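You operate a simulated robot arm through the tools that you are given. There is no shell and no other tool. Be economical: measure what you need, move in short steps, check, and stop when the job is done.

You run a simulated two-armed robot. Do the job below in one go: nothing can be reset, and whatever is moved stays where it is left.

JOB
Screw the grease cup down and wipe up the grease under the big grey housing.
Fine: hold the housing still while you turn; stand it in the white dish; wipe with the pink cloth pad and put the pad back. Set down upright: big grey housing. What is to be rubbed or washed off counts as gone when no trace of it is left.

The check looks at the end state, three seconds after you hand in, the way a careful person would. Anything else that was tipped, shoved, dropped, spilled or broken makes it a failure. Flat cloth is picked up by pressing the open fingertips on it (5 to 10 N) and closing them slowly along it; thin cloth reads only 2 to 8 mm in the jaws.

ROBOT AND FRAMES
Two 7-joint arms with two-finger parallel grippers on one trunk, on a base that drives. Base frame: it is fixed to the floor where the robot stands at the start and does not move with it; the origin is under the middle of the robot, x ahead of it, y to its left, z up. Readings come in m, degrees, newtons and seconds.
The left shoulder is at the start at [0.07, 0.163, 1.195], the right one opposite. With the tool pointing down near the work surface each hand reaches from about 0.38 to 0.88 m from the robot's upright axis, wherever it stands, measured 20 degrees to its own side. Places, roughly: grease cup [0.5, 0.2, 1]; grease in the white bay [0.5, 0.1, 0.9]; pink cloth pad (8x6x5 cm) [0.5, -0.3, 0.9]; white dish [0.5, 0.6, 0.9]. Payload 3.43 kg a hand.
The TCP of each hand is the grasp point between the finger pads, 0.034 m short of the fingertips. In the tool frame z runs along the fingers and y along their closing line. Largest opening 0.128 m; finger width 0.024, thickness 0.012; the body of the gripper, 0.048 by 0.13 m, starts 0.096 m behind the TCP.
Orientation is that of the tool frame in the base frame, as a unit quaternion [w, x, y, z]. With the fingers straight down and closing along the base's y, the tool's x points along the base's -x, its y along +y and its z along -z.

CONTROLS
- The arms move only by the tool nudge_tool. It takes "left_steps", "right_steps" or both (then of equal length, played together; a hand with none holds still); each is a list of rows, each an object (a shift or turn left out is 0, a gripper value left out holds the last) with "xyz": the shift along the tool's x, y, z in units of 30 mm (1.0 is 30 mm), a list of three; "rotation": the turn, a rotation vector about the tool's x, y, z in units of 6 degrees (1.0 is 6 degrees), a list of three; "fingers": the opening, from 0 (shut) to 1 (fully open). In form: [{"xyz": [dx, dy, dz], "rotation": [wx, wy, wz], "fingers": fingers}, ...]. A call has 1 to 20 rows; each row shifts and turns the commanded pose from where the row before left it, along the tool's axes as they then stand. A call with a number of a shift or a turn outside -1 to 1 is refused whole. A row lasts 0.2 s, in which the tool goes at most 0.05 m and 8.6 degrees; a call with a longer step from one row to the next is refused whole, and so is a gripper value outside its range. Where a pose cannot be reached the arm comes as near as it can. A force on the tool above 40 N (or 10 N above the force at the start of the call, whichever is more), or a blocked arm, ends the call early, and 0.2 s more pass. Each finger travels about 0.153 m/s and halts on what it meets, pressing with about 41 N; the grip force reading is that of the motor and also rises with nothing between the fingers. The clock runs only during rows and for 0.2 s after the last one: add rows that do not move to give the fingers time. The reply holds the time, the measured pose of the TCP, the force on the tool along the base axes, the opening and the grip force, in the units named above and with some noise, with the torque about the TCP (base axes, N m) and any sound that the robot's microphone picked up.
- Cameras (640 x 400 px; columns grow to the right, rows downward): "scene" is now at [0.1398, 0.02, 1.4375]; the picture's right is [0.21, -0.98, 0.00], its down [-0.44, -0.09, -0.89] and it looks along [0.88, 0.19, -0.45] (base axes); focal length 214 px, centre (320, 200). "left" rides on the left gripper at [0.076, 0.011, -0.16] in its tool frame; the picture's right is [-0.15, 0.99, 0.00], its down [-0.88, -0.13, -0.46] and it looks along [-0.45, -0.07, 0.89] (tool axes); focal length 234 px, centre (320, 200). "right" rides on the right gripper at [0.076, -0.011, -0.16] in its tool frame; the picture's right is [0.15, 0.99, 0.00], its down [-0.88, 0.13, -0.46] and it looks along [-0.45, 0.07, 0.89] (tool axes); focal length 234 px, centre (320, 200). There is no depth. A picture from a camera that has moved, and an enlarged one, comes with that camera's place and axes in the base frame and with its lens.
- camera(camera): a new picture of that camera. No time passes.
- lift_body(by): slides the trunk up (or, below 0, down) by that many m; the arms and the scene camera ride with it, the base frame stays. It gives what a move gives, with no picture.
- roll_base(legs): drives the robot by 1 to 6 legs, each [ahead, left, turn to the left] in m, m and degrees, along the robot's own axes; the way and the turn of a leg run together, so that a leg with both is an arc; at most 1.5 m and 180 degrees a leg. The arms and the cameras ride along, it lands a little off, and it stops where it bumps. It gives what a move gives.
- pan_tilt(pan, tilt): turns the head with the scene camera to pan (to the left, within 86 degrees either way) and tilt (down, from -29 to 69), counted from straight ahead of the robot. It gives what a move gives.
- enlarge(camera, box): a new picture of the part [left, top, right, bottom] of that camera's present view, enlarged. No time passes.
- finish_job(): hands the job in; it is judged then, once.

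Go step by step. Nothing tells you exact positions but the pictures and the camera data: compare them with the known pose of the tool, close in by small moves and look again before you grip or let go. The budget is 120 turns and 100 pictures, counting those below and the enlarged ones. Unless the task says otherwise, let go and move clear before handing in, and close with one line.

The tools are called as name(argument=value, ...) on one line, values as JSON. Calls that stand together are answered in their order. nudge_tool: Moves the arms, as the interface text tells. Its arguments: {"type":"object","properties":{"left_steps":{"type":"array","items":{"type":"object","properties":{"xyz":{"type":"array","items":{"type":"number"}},"rotation":{"type":"array","items":{"type":"number"}},"fingers":{"type":"number"}}}},"right_steps":{"type":"array","items":{"type":"object","properties":{"xyz":{"type":"array","items":{"type":"number"}},"rotation":{"type":"array","items":{"type":"number"}},"fingers":{"type":"number"}}}}},"required":[]} The other tools are called the same way: lift_body (by) slides the trunk up or down; roll_base (legs) drives the base; pan_tilt (pan, tilt) turns the head that bears the scene camera; camera (camera) takes a picture; enlarge (camera, box) takes an enlarged picture of a part of a camera's view; finish_job () hands the job in.

At the start:

```text
clock: 0.0
left_tool_pos: [0.4448, 0.3853, 1.3156]
left_ee_rot: [-0.001, -0.001, 1.0, 0.0]
left_force: [0.4, 0.1, 0.7]
left_moment: [0.0, -0.03, -0.01]
left_width: 0.128
left_gripper_force: 0.1
right_tool_pos: [0.3597, -0.0181, 1.3611]
right_ee_rot: [0.0, 0.0, 1.0, 0.0]
right_force: [-0.5, -0.4, -0.3]
right_moment: [-0.04, 0.03, 0.01]
right_width: 0.1279
right_gripper_force: 0.0
trunk travel left (down, up): [-0.675, 0.265]
robot x, y, heading: [0.0, -0.0039, 0.1]
head pan, tilt: [12.0, 26.5]
```

scene: 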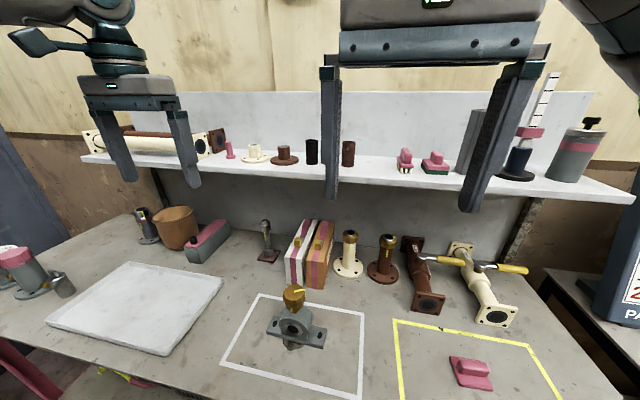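
right: 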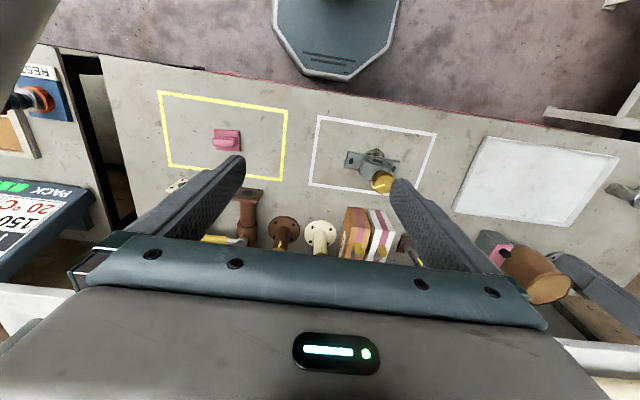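
left: 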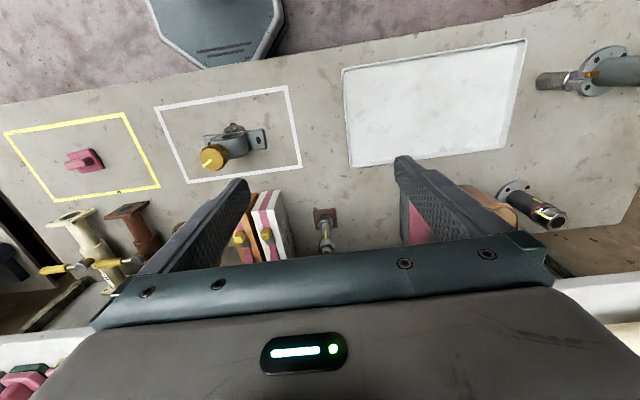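

I see the grey housing with a brass grease cup in the white bay, the pink pad in the yellow bay and the white dish to the left. I'll take closer looks first.

enlarge(camera="scene", box=[210, 270, 370, 370])

enlarge(camera="left", box=[150, 80, 310, 180])

enlarge(camera="right", box=[310, 110, 470, 210])

enlarge(camera="scene", box=[400, 320, 528, 400])

```text
4.00 times, centred on (290, 320) of scene
camera zoom: at [0.1398, 0.02, 1.4375], right [0.21, -0.98, 0.0], down [-0.44, -0.09, -0.89], along [0.88, 0.19, -0.45], focal length 858 px, centre (440, -280)
```

zoom: 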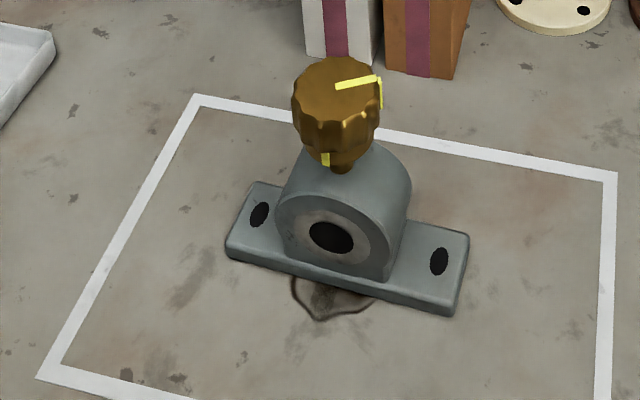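

```text
4.00 times, centred on (230, 130) of left
camera zoom: at [0.3681, 0.3959, 1.4752], right [0.15, 0.99, 0.0], down [0.88, -0.13, 0.46], along [0.45, -0.07, -0.89], focal length 937 px, centre (680, 480)
```

zoom: 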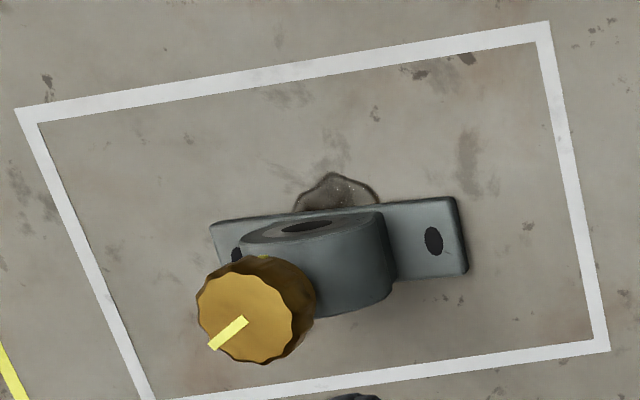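

```text
4.00 times, centred on (390, 160) of right
camera zoom: at [0.2839, -0.0289, 1.5204], right [-0.15, 0.99, 0.0], down [0.88, 0.13, 0.46], along [0.45, 0.07, -0.89], focal length 937 px, centre (40, 360)
```

zoom: 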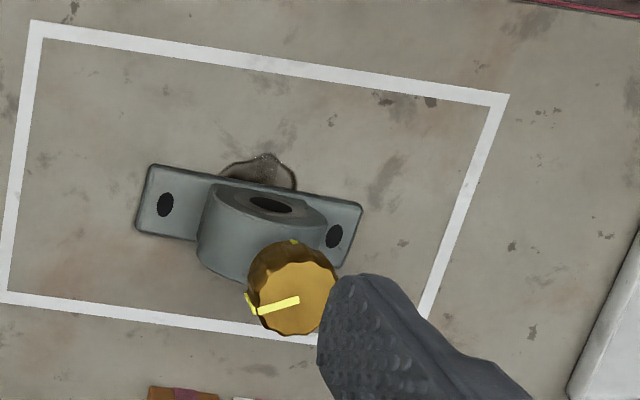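

```text
5.00 times, centred on (464, 360) of scene
camera zoom: at [0.1398, 0.02, 1.4375], right [0.21, -0.98, 0.0], down [-0.44, -0.09, -0.89], along [0.88, 0.19, -0.45], focal length 1072 px, centre (-400, -600)
```

zoom: 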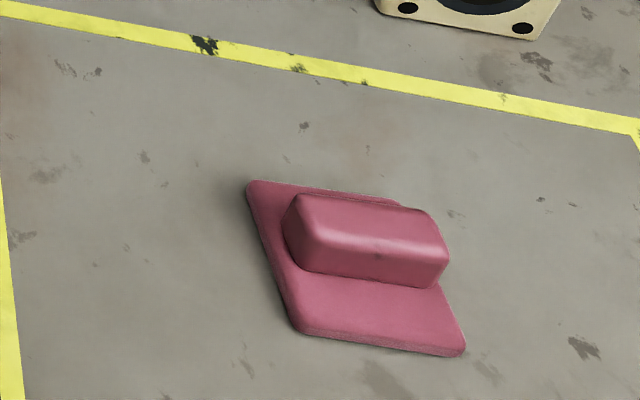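

The knob top is at about [0.477, 0.156, 1.015] and the plate lies along y, with its holes at y≈0.22 and 0.09. I'll look more closely at the cup marks.

enlarge(camera="scene", box=[264, 275, 328, 315])

enlarge(camera="right", box=[340, 145, 404, 205])

```text
10.00 times, centred on (296, 295) of scene
camera zoom: at [0.1398, 0.02, 1.4375], right [0.21, -0.98, 0.0], down [-0.44, -0.09, -0.89], along [0.88, 0.19, -0.45], focal length 2145 px, centre (560, -750)
```

zoom: 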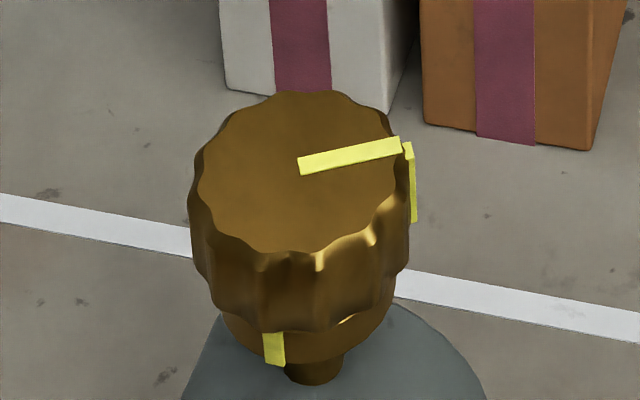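

```text
6.67 times, centred on (372, 175) of right
camera zoom: at [0.2839, -0.0289, 1.5204], right [-0.15, 0.99, 0.0], down [0.88, 0.13, 0.46], along [0.45, 0.07, -0.89], focal length 1561 px, centre (-27, 367)
```

zoom: 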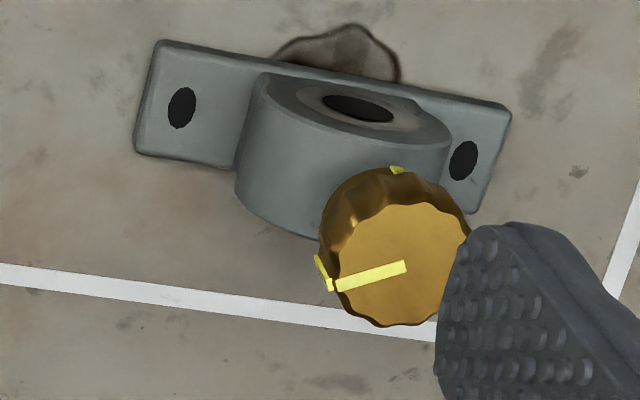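

The cap's index points about −62° and the fixed mark on the cup base faces the robot (≈180°), so I need about 118° clockwise. First I orient the right hand to hold the housing's right lug, closing along x and tilted 30°.

nudge_tool(right_steps=[{"rotation": [0, 0, -1]}, {"rotation": [0, 0, -1]}, {"rotation": [0, 0, -1]}, {"rotation": [0, 0, -1]}, {"rotation": [0, 0, -1]}, {"rotation": [0, 0, -1]}, {"rotation": [0, 0, -1]}, {"rotation": [0, 0, -1]}, {"rotation": [0, 0, -1]}, {"rotation": [0, 0, -1]}, {"rotation": [0, 0, -1]}, {"rotation": [0, 0, -1]}, {"rotation": [0, 0, -1]}, {"rotation": [0, 0, -1]}, {"rotation": [0, 0, -1]}, {"rotation": [0, -1, 0]}, {"rotation": [0, -1, 0]}, {"rotation": [0, -1, 0]}, {"rotation": [0, -1, 0]}, {"rotation": [0, -1, 0]}])

```text
clock: 4.2
left_tool_pos: [0.4454, 0.3845, 1.316]
left_ee_rot: [-0.001, -0.001, 1.0, -0.001]
left_force: [0.7, -0.1, 0.7]
left_moment: [-0.02, 0.0, 0.0]
left_width: 0.128
left_gripper_force: 0.0
right_tool_pos: [0.3607, -0.0189, 1.3607]
right_ee_rot: [-0.185, 0.683, -0.683, -0.183]
right_force: [0.0, 0.2, -0.1]
right_moment: [0.0, 0.02, -0.01]
right_width: 0.1278
right_gripper_force: 0.1
trunk travel left (down, up): [-0.675, 0.265]
robot x, y, heading: [0.0024, 0.0032, 0.1]
head pan, tilt: [12.0, 26.5]
```

The rotation came out as planned. Next I move to a stand-off on the approach line, about 0.10 m back from the lug.

nudge_tool(right_steps=[{"xyz": [0.632, -0.467, 0.91]}, {"xyz": [0.632, -0.467, 0.91]}, {"xyz": [0.632, -0.467, 0.91]}, {"xyz": [0.632, -0.467, 0.91]}, {"xyz": [0.632, -0.467, 0.91]}, {"xyz": [0.632, -0.467, 0.91]}, {"xyz": [0.632, -0.467, 0.91]}, {"xyz": [0.632, -0.467, 0.91]}, {"xyz": [0, 0, 0.933]}, {"xyz": [0, 0, 0.933]}, {"xyz": [0, 0, 0.933]}, {"xyz": [0, 0, 0.933]}, {"xyz": [0, 0, 0.933]}])

camera(camera="right")

camera(camera="scene")

```text
clock: 7.0
left_tool_pos: [0.4444, 0.3858, 1.3157]
left_ee_rot: [0.0, -0.001, 1.0, 0.0]
left_force: [-0.6, 0.7, 0.2]
left_moment: [-0.02, 0.0, -0.03]
left_width: 0.1281
left_gripper_force: 0.1
right_tool_pos: [0.4479, -0.0164, 1.0978]
right_ee_rot: [0.183, -0.68, 0.686, 0.184]
right_force: [-0.2, -0.4, -0.4]
right_moment: [-0.01, 0.03, 0.02]
right_width: 0.1282
right_gripper_force: 0.1
right hand out of reach, approached as far as the arm can: row 7, 8, 9, 11, 12, 13
trunk travel left (down, up): [-0.675, 0.265]
robot x, y, heading: [0.002, 0.0009, -0.1]
head pan, tilt: [12.0, 26.5]
```

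```text
90 pictures are left
camera right: at [0.4591, -0.1628, 1.1975], right [-0.99, -0.12, -0.07], down [-0.12, 0.54, 0.84], along [-0.06, 0.84, -0.54], focal length 234 px, centre (320, 200)
```

right: 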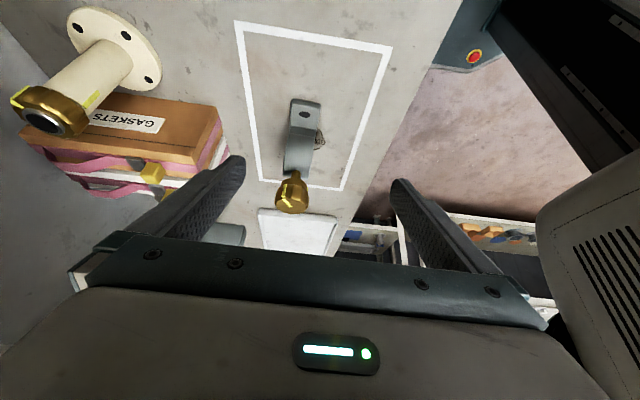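

```text
89 pictures are left
camera scene: at [0.1396, 0.0196, 1.4375], right [0.21, -0.98, 0.0], down [-0.44, -0.09, -0.89], along [0.88, 0.19, -0.45], focal length 214 px, centre (320, 200)
```

scene: 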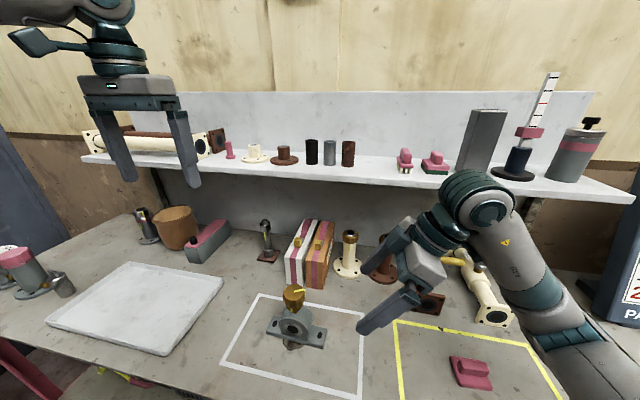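

The right hand is at its reach limit in this posture, with the housing too far across. I'll back the hand off, then drive the robot left and slightly back so the housing sits centrally.

nudge_tool(right_steps=[{"xyz": [0, 0, -0.933]}, {"xyz": [0, 0, -0.933]}, {"xyz": [0, 0, -0.933]}, {"xyz": [0, 0, -0.933]}, {"xyz": [0, 0, -0.933]}])

roll_base(legs=[[-0.1, 0, 0], [0, 0.17, 0]])

```text
clock: 8.2
left_tool_pos: [0.4448, 0.3843, 1.3162]
left_ee_rot: [0.001, -0.001, 1.0, 0.0]
left_force: [-0.2, -0.7, 0.0]
left_moment: [0.0, -0.03, 0.01]
left_width: 0.1279
left_gripper_force: 0.0
right_tool_pos: [0.449, -0.0892, 1.218]
right_ee_rot: [0.183, -0.683, 0.683, 0.184]
right_force: [-0.2, -0.6, 0.2]
right_moment: [-0.01, -0.01, -0.02]
right_width: 0.1281
right_gripper_force: 0.1
trunk travel left (down, up): [-0.675, 0.265]
robot x, y, heading: [-0.0041, 0.0003, -0.1]
head pan, tilt: [12.0, 26.5]
```

```text
clock: 10.4
left_tool_pos: [0.3533, 0.5537, 1.3155]
left_ee_rot: [-0.001, 0.003, 1.0, 0.0]
left_force: [0.5, -0.7, 0.6]
left_moment: [0.0, -0.01, 0.03]
left_width: 0.1278
left_gripper_force: 0.1
right_tool_pos: [0.3537, 0.0811, 1.218]
right_ee_rot: [0.184, -0.68, 0.685, 0.184]
right_force: [-0.7, 0.1, 0.6]
right_moment: [-0.02, 0.0, 0.0]
right_width: 0.1282
right_gripper_force: 0.0
trunk travel left (down, up): [-0.675, 0.265]
robot x, y, heading: [-0.0966, 0.1758, -0.5]
head pan, tilt: [12.0, 26.5]
```

nudge_tool(right_steps=[{"xyz": [0.926, -0.661, 0.248]}, {"xyz": [0.926, -0.661, 0.248]}, {"xyz": [0.926, -0.661, 0.248]}, {"xyz": [0.926, -0.661, 0.248]}, {"xyz": [0.926, -0.661, 0.248]}, {"xyz": [0.926, -0.661, 0.248]}, {"xyz": [0, 0, 0.933]}, {"xyz": [0, 0, 0.933]}, {"xyz": [0, 0, 0.933]}, {"xyz": [0, 0, 0.933]}, {"xyz": [0, 0, 0.933]}])

camera(camera="right")

camera(camera="scene")

```text
clock: 12.8
left_tool_pos: [0.353, 0.5565, 1.3163]
left_ee_rot: [0.0, 0.004, 1.0, 0.0]
left_force: [-0.2, -0.3, 0.1]
left_moment: [0.01, -0.02, -0.04]
left_width: 0.128
left_gripper_force: 0.0
right_tool_pos: [0.3129, 0.0876, 1.0637]
right_ee_rot: [0.183, -0.679, 0.687, 0.182]
right_force: [0.0, -0.4, -0.4]
right_moment: [-0.02, -0.03, -0.01]
right_width: 0.1278
right_gripper_force: 0.1
right hand out of reach, approached as far as the arm can: row 1, 2, 3, 4, 5, 6, 8, 9, 10, 11
trunk travel left (down, up): [-0.675, 0.265]
robot x, y, heading: [-0.0911, 0.1719, -0.3]
head pan, tilt: [12.0, 26.5]
```

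```text
88 pictures are left
camera right: at [0.3226, -0.0585, 1.1638], right [-0.99, -0.12, -0.07], down [-0.12, 0.54, 0.84], along [-0.06, 0.84, -0.55], focal length 234 px, centre (320, 200)
```

right: 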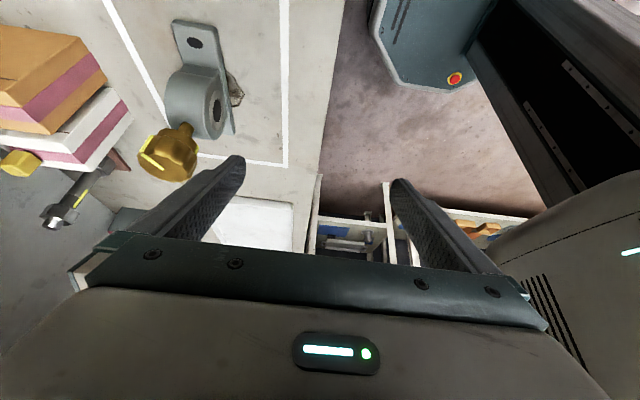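

```text
87 pictures are left
camera scene: at [0.0457, 0.1931, 1.4375], right [0.2, -0.98, 0.0], down [-0.44, -0.09, -0.89], along [0.88, 0.18, -0.45], focal length 214 px, centre (320, 200)
```

scene: 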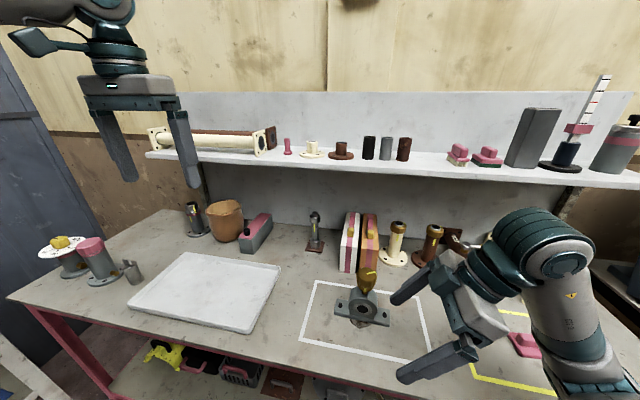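

That yaw isn't practical for the right arm. New plan: the left hand reaches in from the front, pitched forward, and grips the housing body's sides, so it can also carry the housing later. The right hand turns the cap from above. I'll reset orientations first.

nudge_tool(right_steps=[{"xyz": [-0.556, 0, -0.962]}, {"xyz": [-0.556, 0, -0.962]}, {"xyz": [-0.556, 0, -0.962]}, {"xyz": [-0.556, 0, -0.962]}, {"xyz": [-0.556, 0, -0.962]}, {"xyz": [-0.556, 0, -0.962]}, {"xyz": [-0.556, 0, -0.962]}, {"xyz": [-0.556, 0, -0.962]}, {"rotation": [0, 1, 0]}, {"rotation": [0, 1, 0]}, {"rotation": [0, 1, 0]}, {"rotation": [0, 1, 0]}, {"rotation": [0, 1, 0]}], left_steps=[{"rotation": [0, -1, 0]}, {"rotation": [0, -1, 0]}, {"rotation": [0, -1, 0]}, {"rotation": [0, -1, 0]}, {"rotation": [0, -1, 0]}, {"rotation": [0, -1, 0]}, {"rotation": [0, -1, 0]}, {"rotation": [0, -1, 0]}, {"rotation": [0, -1, 0]}, {}, {}, {}, {}])

nudge_tool(right_steps=[{"rotation": [0, 0, 1]}, {"rotation": [0, 0, 1]}, {"rotation": [0, 0, 1]}, {"rotation": [0, 0, 1]}, {"rotation": [0, 0, 1]}, {"rotation": [0, 0, 1]}, {"rotation": [0, 0, 1]}, {"rotation": [0, 0, 1]}, {"rotation": [0, 0, 1]}, {"rotation": [0, 0, 1]}, {"rotation": [0, 0, 1]}, {"rotation": [0, 0, 1]}, {"rotation": [0, 0, 1]}, {"rotation": [0, 0, 1]}, {"rotation": [0, 0, 1]}])

roll_base(legs=[[-0.12, 0, 0]])

```text
clock: 15.6
left_tool_pos: [0.3507, 0.5571, 1.3171]
left_ee_rot: [0.454, 0.003, 0.891, -0.002]
left_force: [0.2, -0.3, 0.0]
left_moment: [-0.02, -0.04, -0.03]
left_width: 0.1282
left_gripper_force: 0.0
right_tool_pos: [0.3082, 0.087, 1.3298]
right_ee_rot: [-0.001, -0.703, 0.711, 0.0]
right_force: [-0.2, 1.0, 0.2]
right_moment: [-0.05, -0.03, 0.02]
right_width: 0.1282
right_gripper_force: 0.0
right hand out of reach, approached as far as the arm can: row 13
trunk travel left (down, up): [-0.675, 0.265]
robot x, y, heading: [-0.0918, 0.1725, -0.3]
head pan, tilt: [12.0, 26.5]
```

```text
clock: 18.8
left_tool_pos: [0.3532, 0.5566, 1.316]
left_ee_rot: [0.454, 0.003, 0.891, -0.002]
left_force: [-0.4, -0.4, 0.6]
left_moment: [0.0, -0.01, -0.02]
left_width: 0.1283
left_gripper_force: 0.0
right_tool_pos: [0.3105, 0.0859, 1.3295]
right_ee_rot: [0.0, 0.004, 1.0, 0.0]
right_force: [-0.7, -0.1, -1.1]
right_moment: [-0.02, -0.01, -0.03]
right_width: 0.1281
right_gripper_force: 0.0
trunk travel left (down, up): [-0.675, 0.265]
robot x, y, heading: [-0.0923, 0.1761, -0.4]
head pan, tilt: [12.0, 26.5]
```

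```text
clock: 20.1
left_tool_pos: [0.2332, 0.5581, 1.3165]
left_ee_rot: [0.454, 0.0, 0.891, 0.0]
left_force: [-0.3, -0.1, 0.9]
left_moment: [0.01, 0.02, 0.0]
left_width: 0.1279
left_gripper_force: 0.0
right_tool_pos: [0.1913, 0.0897, 1.3293]
right_ee_rot: [0.0, 0.001, 1.0, 0.0]
right_force: [-0.2, -0.2, 0.2]
right_moment: [0.0, 0.01, 0.0]
right_width: 0.128
right_gripper_force: 0.2
trunk travel left (down, up): [-0.675, 0.265]
robot x, y, heading: [-0.2154, 0.1749, -0.1]
head pan, tilt: [12.0, 26.5]
```

nudge_tool(right_steps=[{"xyz": [-0.953, -0.633, 0.267]}, {"xyz": [-0.953, -0.633, 0.267]}, {"xyz": [-0.953, -0.633, 0.267]}, {"xyz": [-0.953, -0.633, 0.267]}, {"xyz": [-0.953, -0.633, 0.267]}, {"xyz": [-0.953, -0.633, 0.267]}, {"xyz": [-0.953, -0.633, 0.267]}, {"xyz": [-0.953, -0.633, 0.267]}, {"xyz": [-0.953, -0.633, 0.267]}, {"xyz": [-0.953, -0.633, 0.267]}], left_steps=[{"xyz": [0.453, -0.86, 0.607]}, {"xyz": [0.453, -0.86, 0.607]}, {"xyz": [0.453, -0.86, 0.607]}, {"xyz": [0.453, -0.86, 0.607]}, {"xyz": [0.453, -0.86, 0.607]}, {"xyz": [0.453, -0.86, 0.607]}, {"xyz": [0.453, -0.86, 0.607]}, {"xyz": [0.453, -0.86, 0.607]}, {"xyz": [0.453, -0.86, 0.607]}, {"xyz": [0.453, -0.86, 0.607]}])

```text
clock: 22.2
left_tool_pos: [0.3443, 0.3064, 1.1324]
left_ee_rot: [0.453, 0.001, 0.891, -0.001]
left_force: [0.4, -0.7, -0.4]
left_moment: [0.0, 0.05, 0.03]
left_width: 0.128
left_gripper_force: 0.1
left hand out of reach, approached as far as the arm can: row 2, 3, 4, 5, 6, 7
right_tool_pos: [0.4819, -0.1018, 1.2443]
right_ee_rot: [-0.003, 0.002, 1.0, 0.001]
right_force: [0.3, 0.0, 0.6]
right_moment: [0.02, 0.06, -0.03]
right_width: 0.1279
right_gripper_force: 0.0
trunk travel left (down, up): [-0.675, 0.265]
robot x, y, heading: [-0.2157, 0.1737, -0.1]
head pan, tilt: [12.0, 26.5]
```

nudge_tool(left_steps=[{"xyz": [0.502, -0.714, 0.565]}, {"xyz": [0.502, -0.714, 0.565]}, {"xyz": [0.502, -0.714, 0.565]}, {"xyz": [0.502, -0.714, 0.565]}, {"xyz": [0.502, -0.714, 0.565]}, {"xyz": [0.502, -0.714, 0.565]}, {"xyz": [0.502, -0.714, 0.565]}])

camera(camera="left")

camera(camera="scene")

camera(camera="right")

```text
clock: 23.9
left_tool_pos: [0.3886, 0.318, 1.0436]
left_ee_rot: [0.454, 0.002, 0.891, -0.001]
left_force: [-0.5, 0.0, 1.0]
left_moment: [0.0, -0.02, -0.01]
left_width: 0.1281
left_gripper_force: 0.0
left hand out of reach, approached as far as the arm can: row 1, 2, 3, 4, 5, 6, 7
right_tool_pos: [0.478, -0.1028, 1.2472]
right_ee_rot: [-0.001, 0.002, 1.0, -0.001]
right_force: [0.2, 0.6, 0.2]
right_moment: [0.03, -0.02, -0.01]
right_width: 0.128
right_gripper_force: 0.2
trunk travel left (down, up): [-0.675, 0.265]
robot x, y, heading: [-0.2113, 0.1711, -0.4]
head pan, tilt: [12.0, 26.5]
```

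```text
86 pictures are left
camera left: at [0.2135, 0.33, 1.0759], right [0.09, 0.99, 0.12], down [0.15, -0.13, 0.98], along [0.98, -0.07, -0.16], focal length 234 px, centre (320, 200)
```

left: 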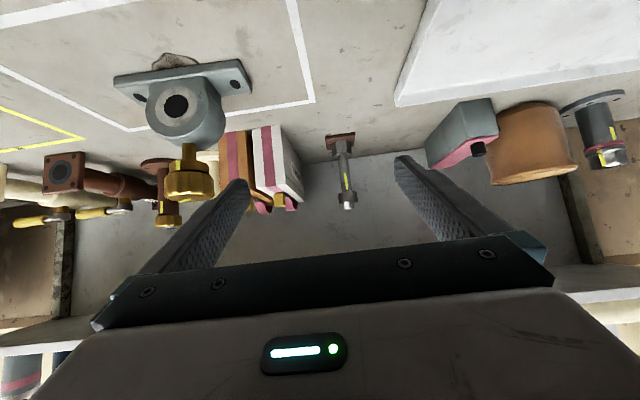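

```text
85 pictures are left
camera scene: at [-0.0733, 0.1939, 1.4374], right [0.2, -0.98, 0.0], down [-0.44, -0.09, -0.89], along [0.88, 0.18, -0.45], focal length 214 px, centre (320, 200)
```

scene: 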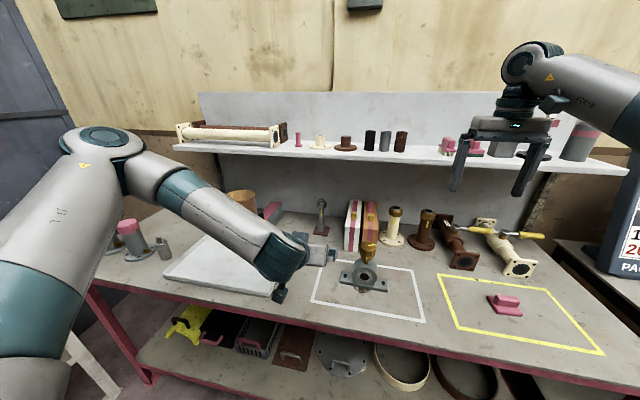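

```text
84 pictures are left
camera right: at [0.4015, -0.1121, 1.4064], right [-0.14, 0.99, 0.0], down [0.88, 0.13, 0.45], along [0.45, 0.07, -0.89], focal length 234 px, centre (320, 200)
```

right: 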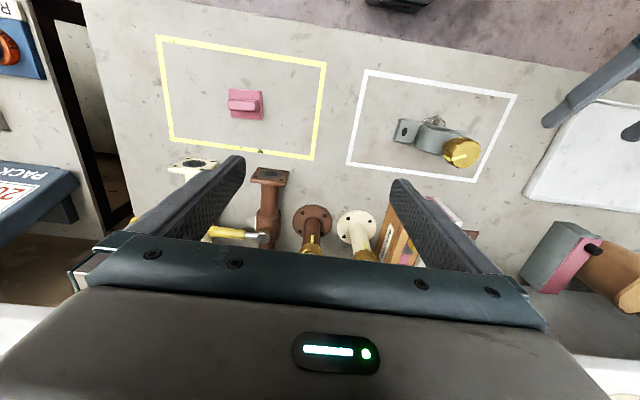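

The left arm's pitched reach is limited to about 0.15 m left of the robot's axis. I'll back the hand off and drive right so the housing is on the left hand's side while the right hand can still reach the cap from above.

nudge_tool(left_steps=[{"xyz": [0, 0, -0.9]}, {"xyz": [0, 0, -0.9]}, {"xyz": [0, 0, -0.9]}])

roll_base(legs=[[0, -0.2, 0]])

```text
clock: 24.6
left_tool_pos: [0.3405, 0.3123, 1.0971]
left_ee_rot: [0.453, 0.001, 0.891, 0.0]
left_force: [0.4, -0.6, -0.1]
left_moment: [0.03, 0.03, -0.04]
left_width: 0.1278
left_gripper_force: 0.1
left hand out of reach, approached as far as the arm can: row 3
right_tool_pos: [0.4781, -0.1029, 1.2474]
right_ee_rot: [-0.002, 0.002, 1.0, 0.001]
right_force: [-0.4, -0.9, 0.8]
right_moment: [0.01, -0.02, -0.01]
right_width: 0.1281
right_gripper_force: 0.1
trunk travel left (down, up): [-0.675, 0.265]
robot x, y, heading: [-0.2141, 0.1734, -0.6]
head pan, tilt: [12.0, 26.5]
```

```text
clock: 26.2
left_tool_pos: [0.3391, 0.1159, 1.0973]
left_ee_rot: [0.454, 0.002, 0.891, -0.002]
left_force: [-0.1, -0.2, 0.0]
left_moment: [-0.03, 0.02, -0.01]
left_width: 0.128
left_gripper_force: 0.0
right_tool_pos: [0.4761, -0.2978, 1.2474]
right_ee_rot: [0.001, 0.002, 1.0, 0.001]
right_force: [-0.8, 0.3, 0.1]
right_moment: [0.03, 0.01, 0.02]
right_width: 0.128
right_gripper_force: 0.0
trunk travel left (down, up): [-0.675, 0.265]
robot x, y, heading: [-0.2153, -0.0214, 0.0]
head pan, tilt: [12.0, 26.5]
```

nudge_tool(left_steps=[{"xyz": [0.617, 0.333, 0.85]}, {"xyz": [0.617, 0.333, 0.85]}, {"xyz": [0.617, 0.333, 0.85]}, {"xyz": [0.617, 0.333, 0.85]}])

camera(camera="left")

```text
clock: 27.2
left_tool_pos: [0.378, 0.161, 0.9797]
left_ee_rot: [0.453, 0.001, 0.892, -0.002]
left_force: [0.6, 0.1, -0.2]
left_moment: [0.01, 0.0, -0.01]
left_width: 0.1279
left_gripper_force: 0.1
left hand out of reach, approached as far as the arm can: row 4
right_tool_pos: [0.477, -0.2977, 1.2477]
right_ee_rot: [-0.001, 0.003, 1.0, 0.0]
right_force: [0.7, 0.1, -0.3]
right_moment: [-0.01, 0.02, -0.01]
right_width: 0.128
right_gripper_force: 0.1
trunk travel left (down, up): [-0.675, 0.265]
robot x, y, heading: [-0.2117, -0.0226, -0.2]
head pan, tilt: [12.0, 26.5]
```

```text
83 pictures are left
camera left: at [0.2037, 0.172, 1.0134], right [0.09, 0.99, 0.12], down [0.15, -0.13, 0.98], along [0.98, -0.07, -0.16], focal length 234 px, centre (320, 200)
```

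left: 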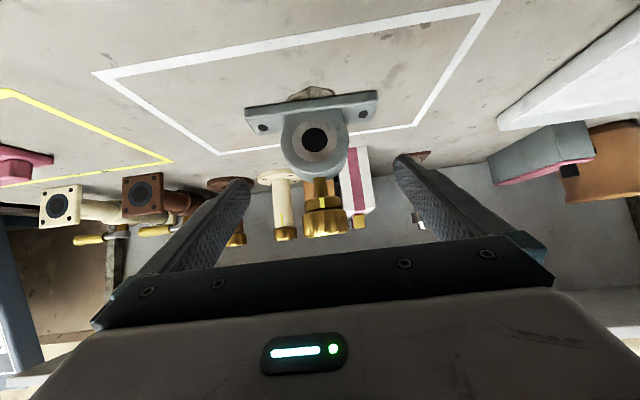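

Left hand is aligned with the housing (bore at y≈0.157, z≈0.904). I'll slide in around the body without closing yet.

nudge_tool(left_steps=[{"xyz": [0.03, -0.03, 1]}, {"xyz": [0.03, -0.03, 1]}, {"xyz": [0.03, -0.03, 1]}, {"xyz": [0.03, -0.03, 1]}])

camera(camera="left")

enlarge(camera="scene", box=[180, 220, 340, 320])

```text
clock: 28.2
left_tool_pos: [0.4688, 0.1988, 0.9452]
left_ee_rot: [0.452, 0.003, 0.892, -0.002]
left_force: [-1.6, -2.0, 0.5]
left_moment: [-0.06, 0.0, -0.04]
left_width: 0.1277
left_gripper_force: 0.1
left hand out of reach, approached as far as the arm can: row 1, 2, 3, 4
right_tool_pos: [0.4767, -0.2983, 1.2454]
right_ee_rot: [-0.002, 0.002, 1.0, 0.001]
right_force: [0.0, 0.0, -0.6]
right_moment: [-0.02, 0.01, 0.01]
right_width: 0.1278
right_gripper_force: 0.2
trunk travel left (down, up): [-0.675, 0.265]
robot x, y, heading: [-0.2103, -0.0229, -0.3]
head pan, tilt: [12.0, 26.5]
```

```text
82 pictures are left
camera left: at [0.2941, 0.2104, 0.9784], right [0.09, 0.99, 0.12], down [0.15, -0.13, 0.98], along [0.98, -0.07, -0.16], focal length 234 px, centre (320, 200)
```

left: 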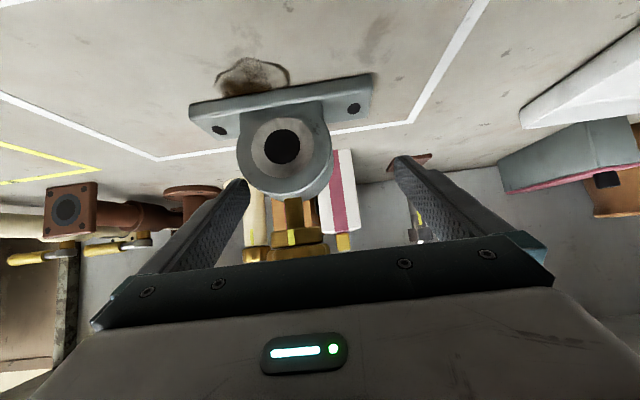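

```text
4.00 times, centred on (260, 270) of scene
camera zoom: at [-0.0738, -0.0023, 1.4374], right [0.2, -0.98, 0.0], down [-0.44, -0.09, -0.89], along [0.88, 0.18, -0.45], focal length 858 px, centre (560, -80)
```

zoom: 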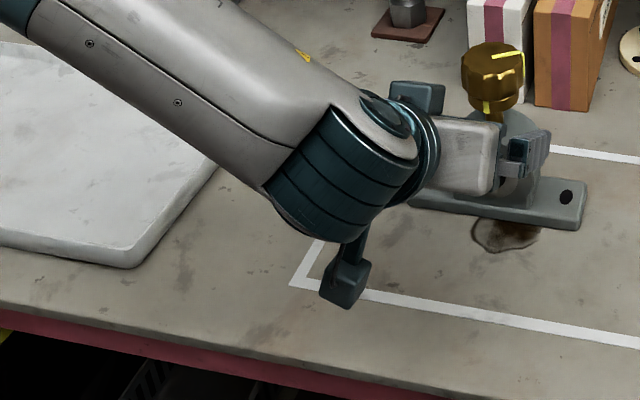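

The left wrist runs out of range when pointing straight ahead in the robot's frame. I'll back both hands off and turn the robot about 30° to the left, standing further right, so "straight ahead" in the base frame becomes an inward-pointing hand.

nudge_tool(left_steps=[{"xyz": [0, 0, -1]}, {"xyz": [0, 0, -1]}, {"xyz": [0, 0, -1]}, {"xyz": [0, 0, -1]}, {"xyz": [0, 0, -1]}, {"xyz": [-0.674, 0, -0.49]}, {"xyz": [-0.674, 0, -0.49]}, {"xyz": [-0.674, 0, -0.49]}, {"xyz": [-0.674, 0, -0.49]}, {"xyz": [-0.674, 0, -0.49]}], right_steps=[{"xyz": [0.65, 0, -0.2]}, {"xyz": [0.65, 0, -0.2]}, {"xyz": [0.65, 0, -0.2]}, {"xyz": [0.65, 0, -0.2]}, {"xyz": [0.65, 0, -0.2]}, {"xyz": [0.65, 0, -0.2]}, {"xyz": [0.65, 0, -0.2]}, {"xyz": [0.65, 0, -0.2]}, {"xyz": [0.65, 0, -0.2]}, {"xyz": [0.65, 0, -0.2]}])

camera(camera="scene")

```text
clock: 30.4
left_tool_pos: [0.3576, 0.1993, 1.1604]
left_ee_rot: [0.454, 0.002, 0.891, -0.001]
left_force: [0.6, -0.5, 0.8]
left_moment: [-0.01, 0.02, 0.01]
left_width: 0.128
left_gripper_force: 0.1
left hand out of reach, approached as far as the arm can: row 5
right_tool_pos: [0.2794, -0.2977, 1.307]
right_ee_rot: [0.0, 0.003, 1.0, 0.0]
right_force: [0.2, -0.1, -0.6]
right_moment: [-0.02, -0.02, 0.05]
right_width: 0.1279
right_gripper_force: 0.2
trunk travel left (down, up): [-0.675, 0.265]
robot x, y, heading: [-0.2148, -0.0204, -0.2]
head pan, tilt: [12.0, 26.5]
```

```text
80 pictures are left
camera scene: at [-0.0768, -0.0029, 1.4377], right [0.2, -0.98, 0.0], down [-0.44, -0.09, -0.9], along [0.88, 0.18, -0.45], focal length 214 px, centre (320, 200)
```

scene: 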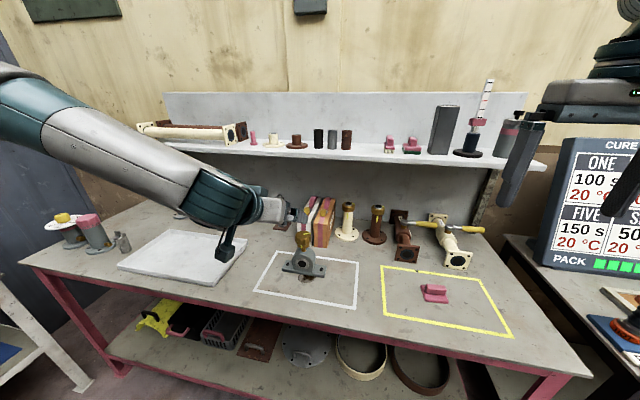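

roll_base(legs=[[0, 0, 30], [0.024, -0.358, 0]])

pan_tilt(pan=0, tilt=38)

camera(camera="scene")

```text
clock: 34.2
left_tool_pos: [0.3724, 0.157, 1.1593]
left_ee_rot: [0.438, -0.23, 0.861, 0.117]
left_force: [-1.0, -0.4, -0.2]
left_moment: [0.03, 0.03, 0.01]
left_width: 0.128
left_gripper_force: 0.0
right_tool_pos: [0.5539, -0.3105, 1.3067]
right_ee_rot: [0.0, -0.257, 0.966, 0.0]
right_force: [-0.6, 0.4, -0.2]
right_moment: [0.01, -0.01, -0.02]
right_width: 0.1282
right_gripper_force: 0.0
trunk travel left (down, up): [-0.675, 0.265]
robot x, y, heading: [-0.0113, -0.3234, 29.9]
head pan, tilt: [12.0, 26.5]
```

```text
clock: 35.0
left_tool_pos: [0.3714, 0.1571, 1.1587]
left_ee_rot: [0.439, -0.23, 0.861, 0.118]
left_force: [0.5, -0.8, 0.9]
left_moment: [-0.02, 0.03, 0.0]
left_width: 0.128
left_gripper_force: 0.3
right_tool_pos: [0.5537, -0.3122, 1.3062]
right_ee_rot: [-0.001, -0.257, 0.966, 0.0]
right_force: [0.4, 0.0, 0.6]
right_moment: [0.01, 0.04, 0.01]
right_width: 0.1279
right_gripper_force: 0.1
trunk travel left (down, up): [-0.675, 0.265]
robot x, y, heading: [-0.0108, -0.3219, 29.9]
head pan, tilt: [0.0, 38.0]
```

```text
79 pictures are left
camera scene: at [0.105, -0.2527, 1.4197], right [0.5, -0.87, 0.0], down [-0.53, -0.31, -0.79], along [0.68, 0.39, -0.62], focal length 214 px, centre (320, 200)
```

scene: 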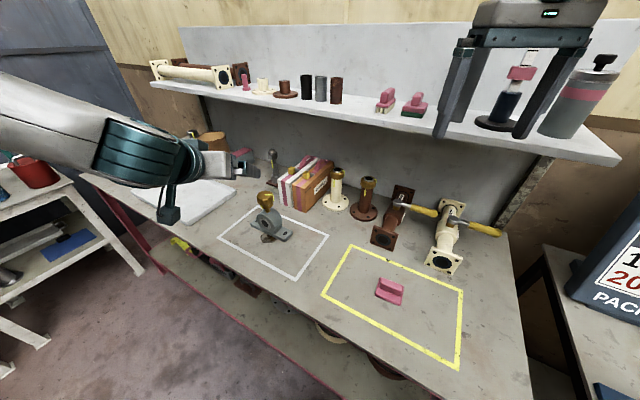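

nudge_tool(left_steps=[{"rotation": [0.809, 0, 0.588]}, {"rotation": [0.809, 0, 0.588]}, {"rotation": [0.809, 0, 0.588]}, {"rotation": [0.809, 0, 0.588]}, {"rotation": [0.809, 0, 0.588]}, {"xyz": [0.8, 0, 0.62]}, {"xyz": [0.8, 0, 0.62]}, {"xyz": [0.8, 0, 0.62]}, {"xyz": [0.8, 0, 0.62]}, {"xyz": [0.8, 0, 0.62]}, {"xyz": [0.8, 0, 0.62]}])

camera(camera="left")

```text
clock: 37.4
left_tool_pos: [0.3767, 0.156, 0.9787]
left_ee_rot: [0.453, 0.0, 0.891, 0.0]
left_force: [0.1, -0.8, 0.2]
left_moment: [0.0, -0.01, 0.01]
left_width: 0.1279
left_gripper_force: 0.0
right_tool_pos: [0.5536, -0.3107, 1.307]
right_ee_rot: [-0.001, -0.258, 0.966, 0.0]
right_force: [0.7, -0.1, 0.2]
right_moment: [0.0, 0.02, -0.02]
right_width: 0.128
right_gripper_force: 0.0
trunk travel left (down, up): [-0.675, 0.265]
robot x, y, heading: [-0.0169, -0.3222, 29.6]
head pan, tilt: [0.0, 38.0]
```

```text
78 pictures are left
camera left: at [0.2034, 0.1667, 1.0112], right [0.09, 0.99, 0.12], down [0.15, -0.13, 0.98], along [0.98, -0.07, -0.16], focal length 234 px, centre (320, 200)
```

left: 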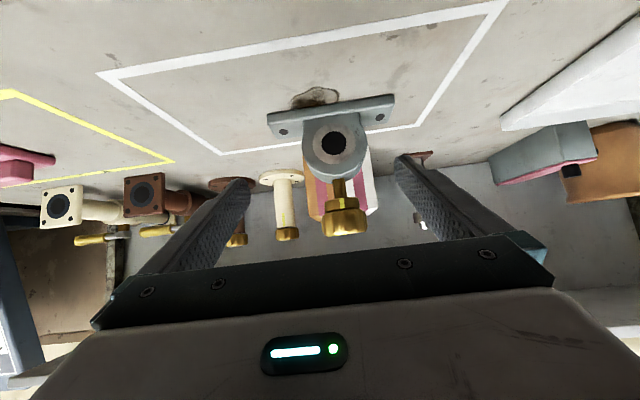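

The housing was nudged about 14 mm to +y by my earlier drift (it is now at y≈0.171), but still stands in its bay. I'll re-centre the hand on it and slide in.

nudge_tool(left_steps=[{"xyz": [0, 0.5, 0]}, {"xyz": [0.03, 0, 1]}, {"xyz": [0.03, 0, 1]}, {"xyz": [0.03, 0, 1]}])

camera(camera="left")

enlarge(camera="scene", box=[190, 170, 350, 270])

```text
clock: 38.4
left_tool_pos: [0.4462, 0.1725, 0.9202]
left_ee_rot: [0.451, 0.001, 0.892, 0.0]
left_force: [0.0, 0.5, 0.1]
left_moment: [-0.03, -0.02, -0.02]
left_width: 0.1279
left_gripper_force: 0.2
right_tool_pos: [0.5558, -0.3109, 1.3059]
right_ee_rot: [-0.001, -0.257, 0.966, 0.001]
right_force: [0.2, -0.8, -0.5]
right_moment: [0.01, 0.03, -0.01]
right_width: 0.1278
right_gripper_force: 0.0
trunk travel left (down, up): [-0.675, 0.265]
robot x, y, heading: [-0.0116, -0.321, 29.8]
head pan, tilt: [0.0, 38.0]
```

```text
77 pictures are left
camera left: at [0.2723, 0.1824, 0.953], right [0.09, 0.99, 0.12], down [0.15, -0.13, 0.98], along [0.98, -0.07, -0.16], focal length 234 px, centre (320, 200)
```

left: 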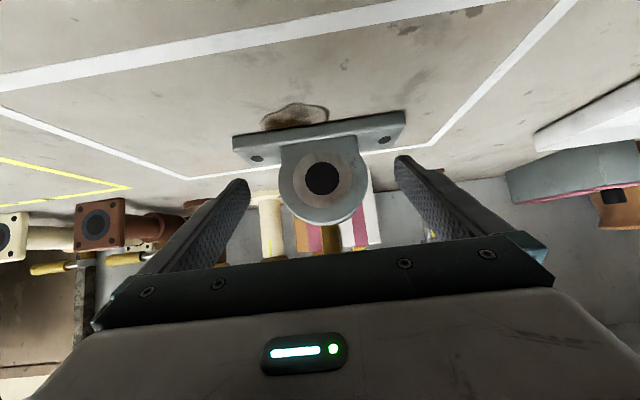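

```text
4.00 times, centred on (270, 220) of scene
camera zoom: at [0.1063, -0.2526, 1.4195], right [0.5, -0.87, 0.0], down [-0.54, -0.31, -0.79], along [0.68, 0.39, -0.62], focal length 858 px, centre (520, 120)
```

zoom: 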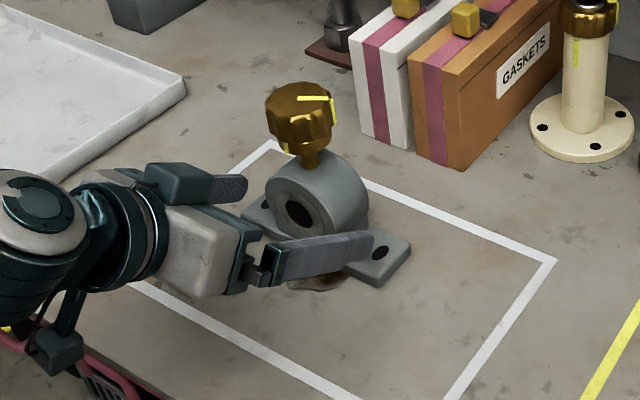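

nudge_tool(left_steps=[{"xyz": [-0.1, 0, 1]}, {}, {"fingers": 0.8}, {"fingers": 0.7}, {"fingers": 0.65}, {"fingers": 0.6}, {"fingers": 0.55}, {"fingers": 0.5}, {}])

enlarge(camera="scene", box=[190, 170, 350, 270])

```text
clock: 40.4
left_tool_pos: [0.473, 0.1714, 0.9075]
left_ee_rot: [0.453, 0.001, 0.891, -0.001]
left_force: [-1.5, 1.4, 0.4]
left_moment: [0.02, -0.12, 0.17]
left_width: 0.0757
left_gripper_force: 41.3
right_tool_pos: [0.554, -0.3116, 1.3072]
right_ee_rot: [0.0, -0.257, 0.966, 0.0]
right_force: [-0.1, 0.2, 0.7]
right_moment: [-0.03, -0.01, -0.05]
right_width: 0.1278
right_gripper_force: 0.1
trunk travel left (down, up): [-0.675, 0.265]
robot x, y, heading: [-0.0143, -0.3221, 29.5]
head pan, tilt: [0.0, 38.0]
```

```text
4.00 times, centred on (270, 220) of scene
camera zoom: at [0.1044, -0.2519, 1.4196], right [0.5, -0.87, 0.0], down [-0.53, -0.31, -0.79], along [0.68, 0.39, -0.62], focal length 858 px, centre (520, 120)
```

zoom: 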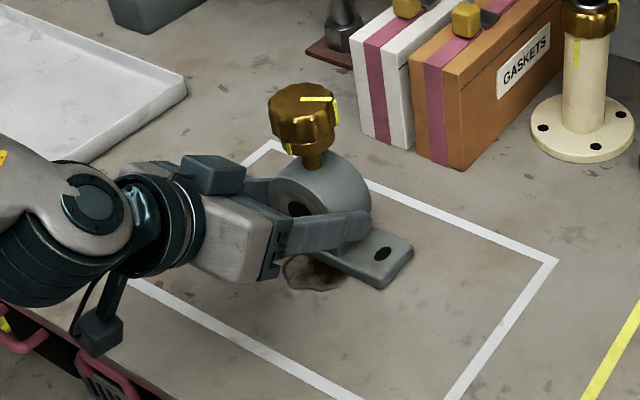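

The housing is gripped firmly (0.076 m). I'll bring the right hand over the cap, stay high, and look.

nudge_tool(right_steps=[{"xyz": [-0.364, 0.952, 0.25]}, {"xyz": [-0.364, 0.952, 0.25]}, {"xyz": [-0.364, 0.952, 0.25]}, {"xyz": [-0.364, 0.952, 0.25]}, {"xyz": [-0.364, 0.952, 0.25]}, {"xyz": [-0.364, 0.952, 0.25]}, {"xyz": [-0.364, 0.952, 0.25]}, {"xyz": [-0.364, 0.952, 0.25]}, {"xyz": [-0.364, 0.952, 0.25]}, {"xyz": [-0.364, 0.952, 0.25]}, {"xyz": [-0.364, 0.952, 0.25]}, {"xyz": [-0.364, 0.952, 0.25]}, {"xyz": [-0.364, 0.952, 0.25]}, {"xyz": [-0.364, 0.952, 0.25]}, {"xyz": [-0.364, 0.952, 0.25]}, {"xyz": [-0.364, 0.952, 0.25]}])

camera(camera="right")

camera(camera="scene")

```text
clock: 43.8
left_tool_pos: [0.4721, 0.1721, 0.9081]
left_ee_rot: [0.453, 0.001, 0.891, 0.0]
left_force: [-3.4, 1.3, 1.8]
left_moment: [0.75, 0.35, 0.23]
left_width: 0.0758
left_gripper_force: 41.1
right_tool_pos: [0.481, 0.1631, 1.1877]
right_ee_rot: [0.002, -0.257, 0.966, 0.0]
right_force: [0.2, 1.4, 0.6]
right_moment: [0.01, -0.03, -0.03]
right_width: 0.128
right_gripper_force: 0.1
right hand out of reach, approached as far as the arm can: row 16
trunk travel left (down, up): [-0.675, 0.265]
robot x, y, heading: [-0.0098, -0.3209, 29.6]
head pan, tilt: [0.0, 38.0]
```

```text
74 pictures are left
camera right: at [0.4203, 0.1175, 1.3467], right [-0.62, 0.79, 0.0], down [0.7, 0.55, 0.46], along [0.36, 0.28, -0.89], focal length 234 px, centre (320, 200)
```

right: 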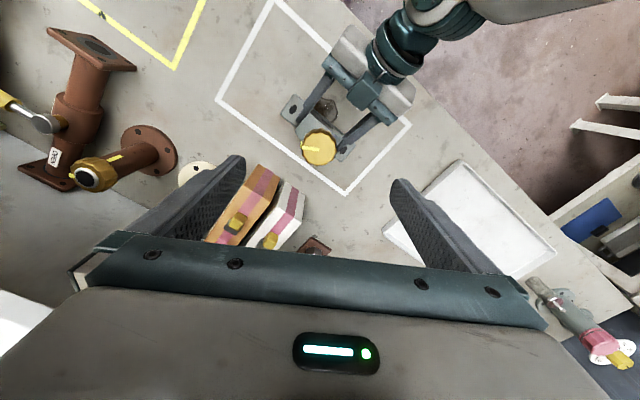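

```text
73 pictures are left
camera scene: at [0.1031, -0.251, 1.4197], right [0.5, -0.87, 0.0], down [-0.53, -0.31, -0.79], along [0.68, 0.39, -0.62], focal length 214 px, centre (320, 200)
```

scene: 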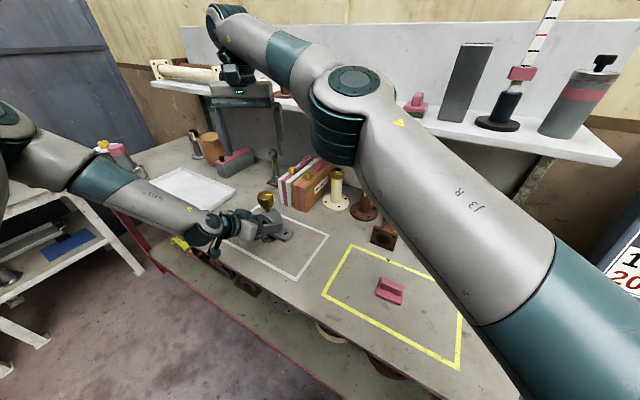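

The right hand just reaches over the cap (cap ≈[0.488, 0.170]). I'll test whether it can hold position through the yaw range needed before going down.

nudge_tool(right_steps=[{"rotation": [0, 0, -1]}, {"rotation": [0, 0, -1]}, {"rotation": [0, 0, -1]}, {"rotation": [0, 0, -1]}, {"rotation": [0, 0, -1]}, {"rotation": [0, 0, -1]}, {"xyz": [0, 0, 1]}, {"xyz": [0, 0, 1]}])

```text
clock: 45.6
left_tool_pos: [0.4722, 0.1711, 0.9069]
left_ee_rot: [0.453, 0.001, 0.891, 0.0]
left_force: [0.9, -0.8, 0.3]
left_moment: [0.43, -0.18, -0.05]
left_width: 0.0759
left_gripper_force: 40.9
right_tool_pos: [0.4835, 0.1641, 1.1265]
right_ee_rot: [-0.002, -0.543, 0.84, 0.001]
right_force: [0.1, 0.6, -0.6]
right_moment: [0.02, -0.01, 0.0]
right_width: 0.1279
right_gripper_force: 0.0
trunk travel left (down, up): [-0.675, 0.265]
robot x, y, heading: [-0.0119, -0.3227, 29.6]
head pan, tilt: [0.0, 38.0]
```

camera(camera="right")

```text
72 pictures are left
camera right: at [0.4622, 0.0906, 1.2856], right [-0.96, 0.27, 0.0], down [0.24, 0.86, 0.46], along [0.12, 0.44, -0.89], focal length 234 px, centre (320, 200)
```

right: 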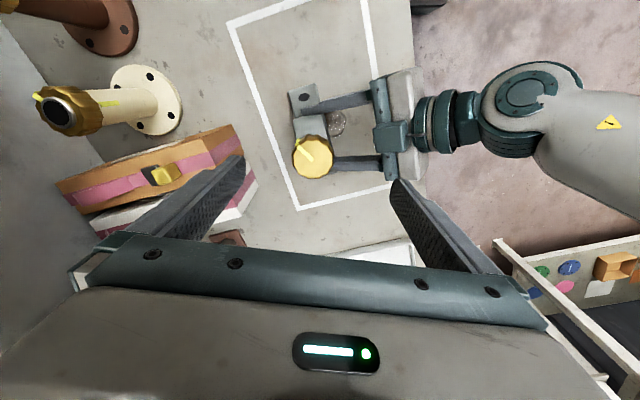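

Cap centre is at about [0.490, 0.167]. I narrow the fingers a bit and descend around the cap.

nudge_tool(right_steps=[{"xyz": [-0.18, -0.16, 0], "fingers": 0.7}, {}, {"xyz": [0, 0, 0.8]}, {"xyz": [0, 0, 0.8]}, {"xyz": [0, 0, 0.8]}, {"xyz": [0, 0, 0.8]}])

camera(camera="right")

enlarge(camera="scene", box=[190, 160, 350, 260])

```text
clock: 47.0
left_tool_pos: [0.4732, 0.1701, 0.9082]
left_ee_rot: [0.453, 0.0, 0.892, 0.0]
left_force: [-0.5, 0.3, -0.6]
left_moment: [0.51, -0.08, 0.06]
left_width: 0.0756
left_gripper_force: 41.1
right_tool_pos: [0.4886, 0.1672, 1.0305]
right_ee_rot: [0.0, -0.543, 0.84, 0.0]
right_force: [0.1, -0.1, 0.5]
right_moment: [0.01, 0.03, -0.02]
right_width: 0.0896
right_gripper_force: 0.1
trunk travel left (down, up): [-0.675, 0.265]
robot x, y, heading: [-0.0139, -0.3198, 29.7]
head pan, tilt: [0.0, 38.0]
```

```text
71 pictures are left
camera right: at [0.4667, 0.0934, 1.1905], right [-0.96, 0.27, 0.0], down [0.24, 0.86, 0.46], along [0.12, 0.44, -0.89], focal length 234 px, centre (320, 200)
```

right: 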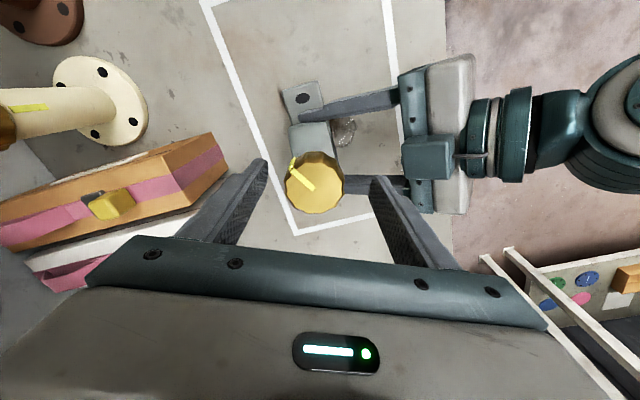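

```text
4.00 times, centred on (270, 210) of scene
camera zoom: at [0.1046, -0.252, 1.4197], right [0.5, -0.87, 0.0], down [-0.53, -0.31, -0.79], along [0.68, 0.39, -0.62], focal length 858 px, centre (520, 160)
```

zoom: 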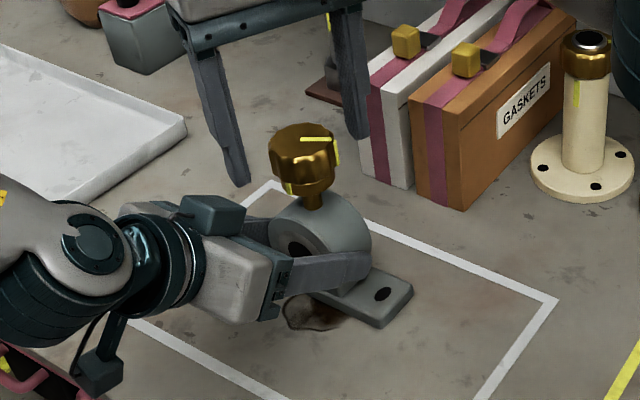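

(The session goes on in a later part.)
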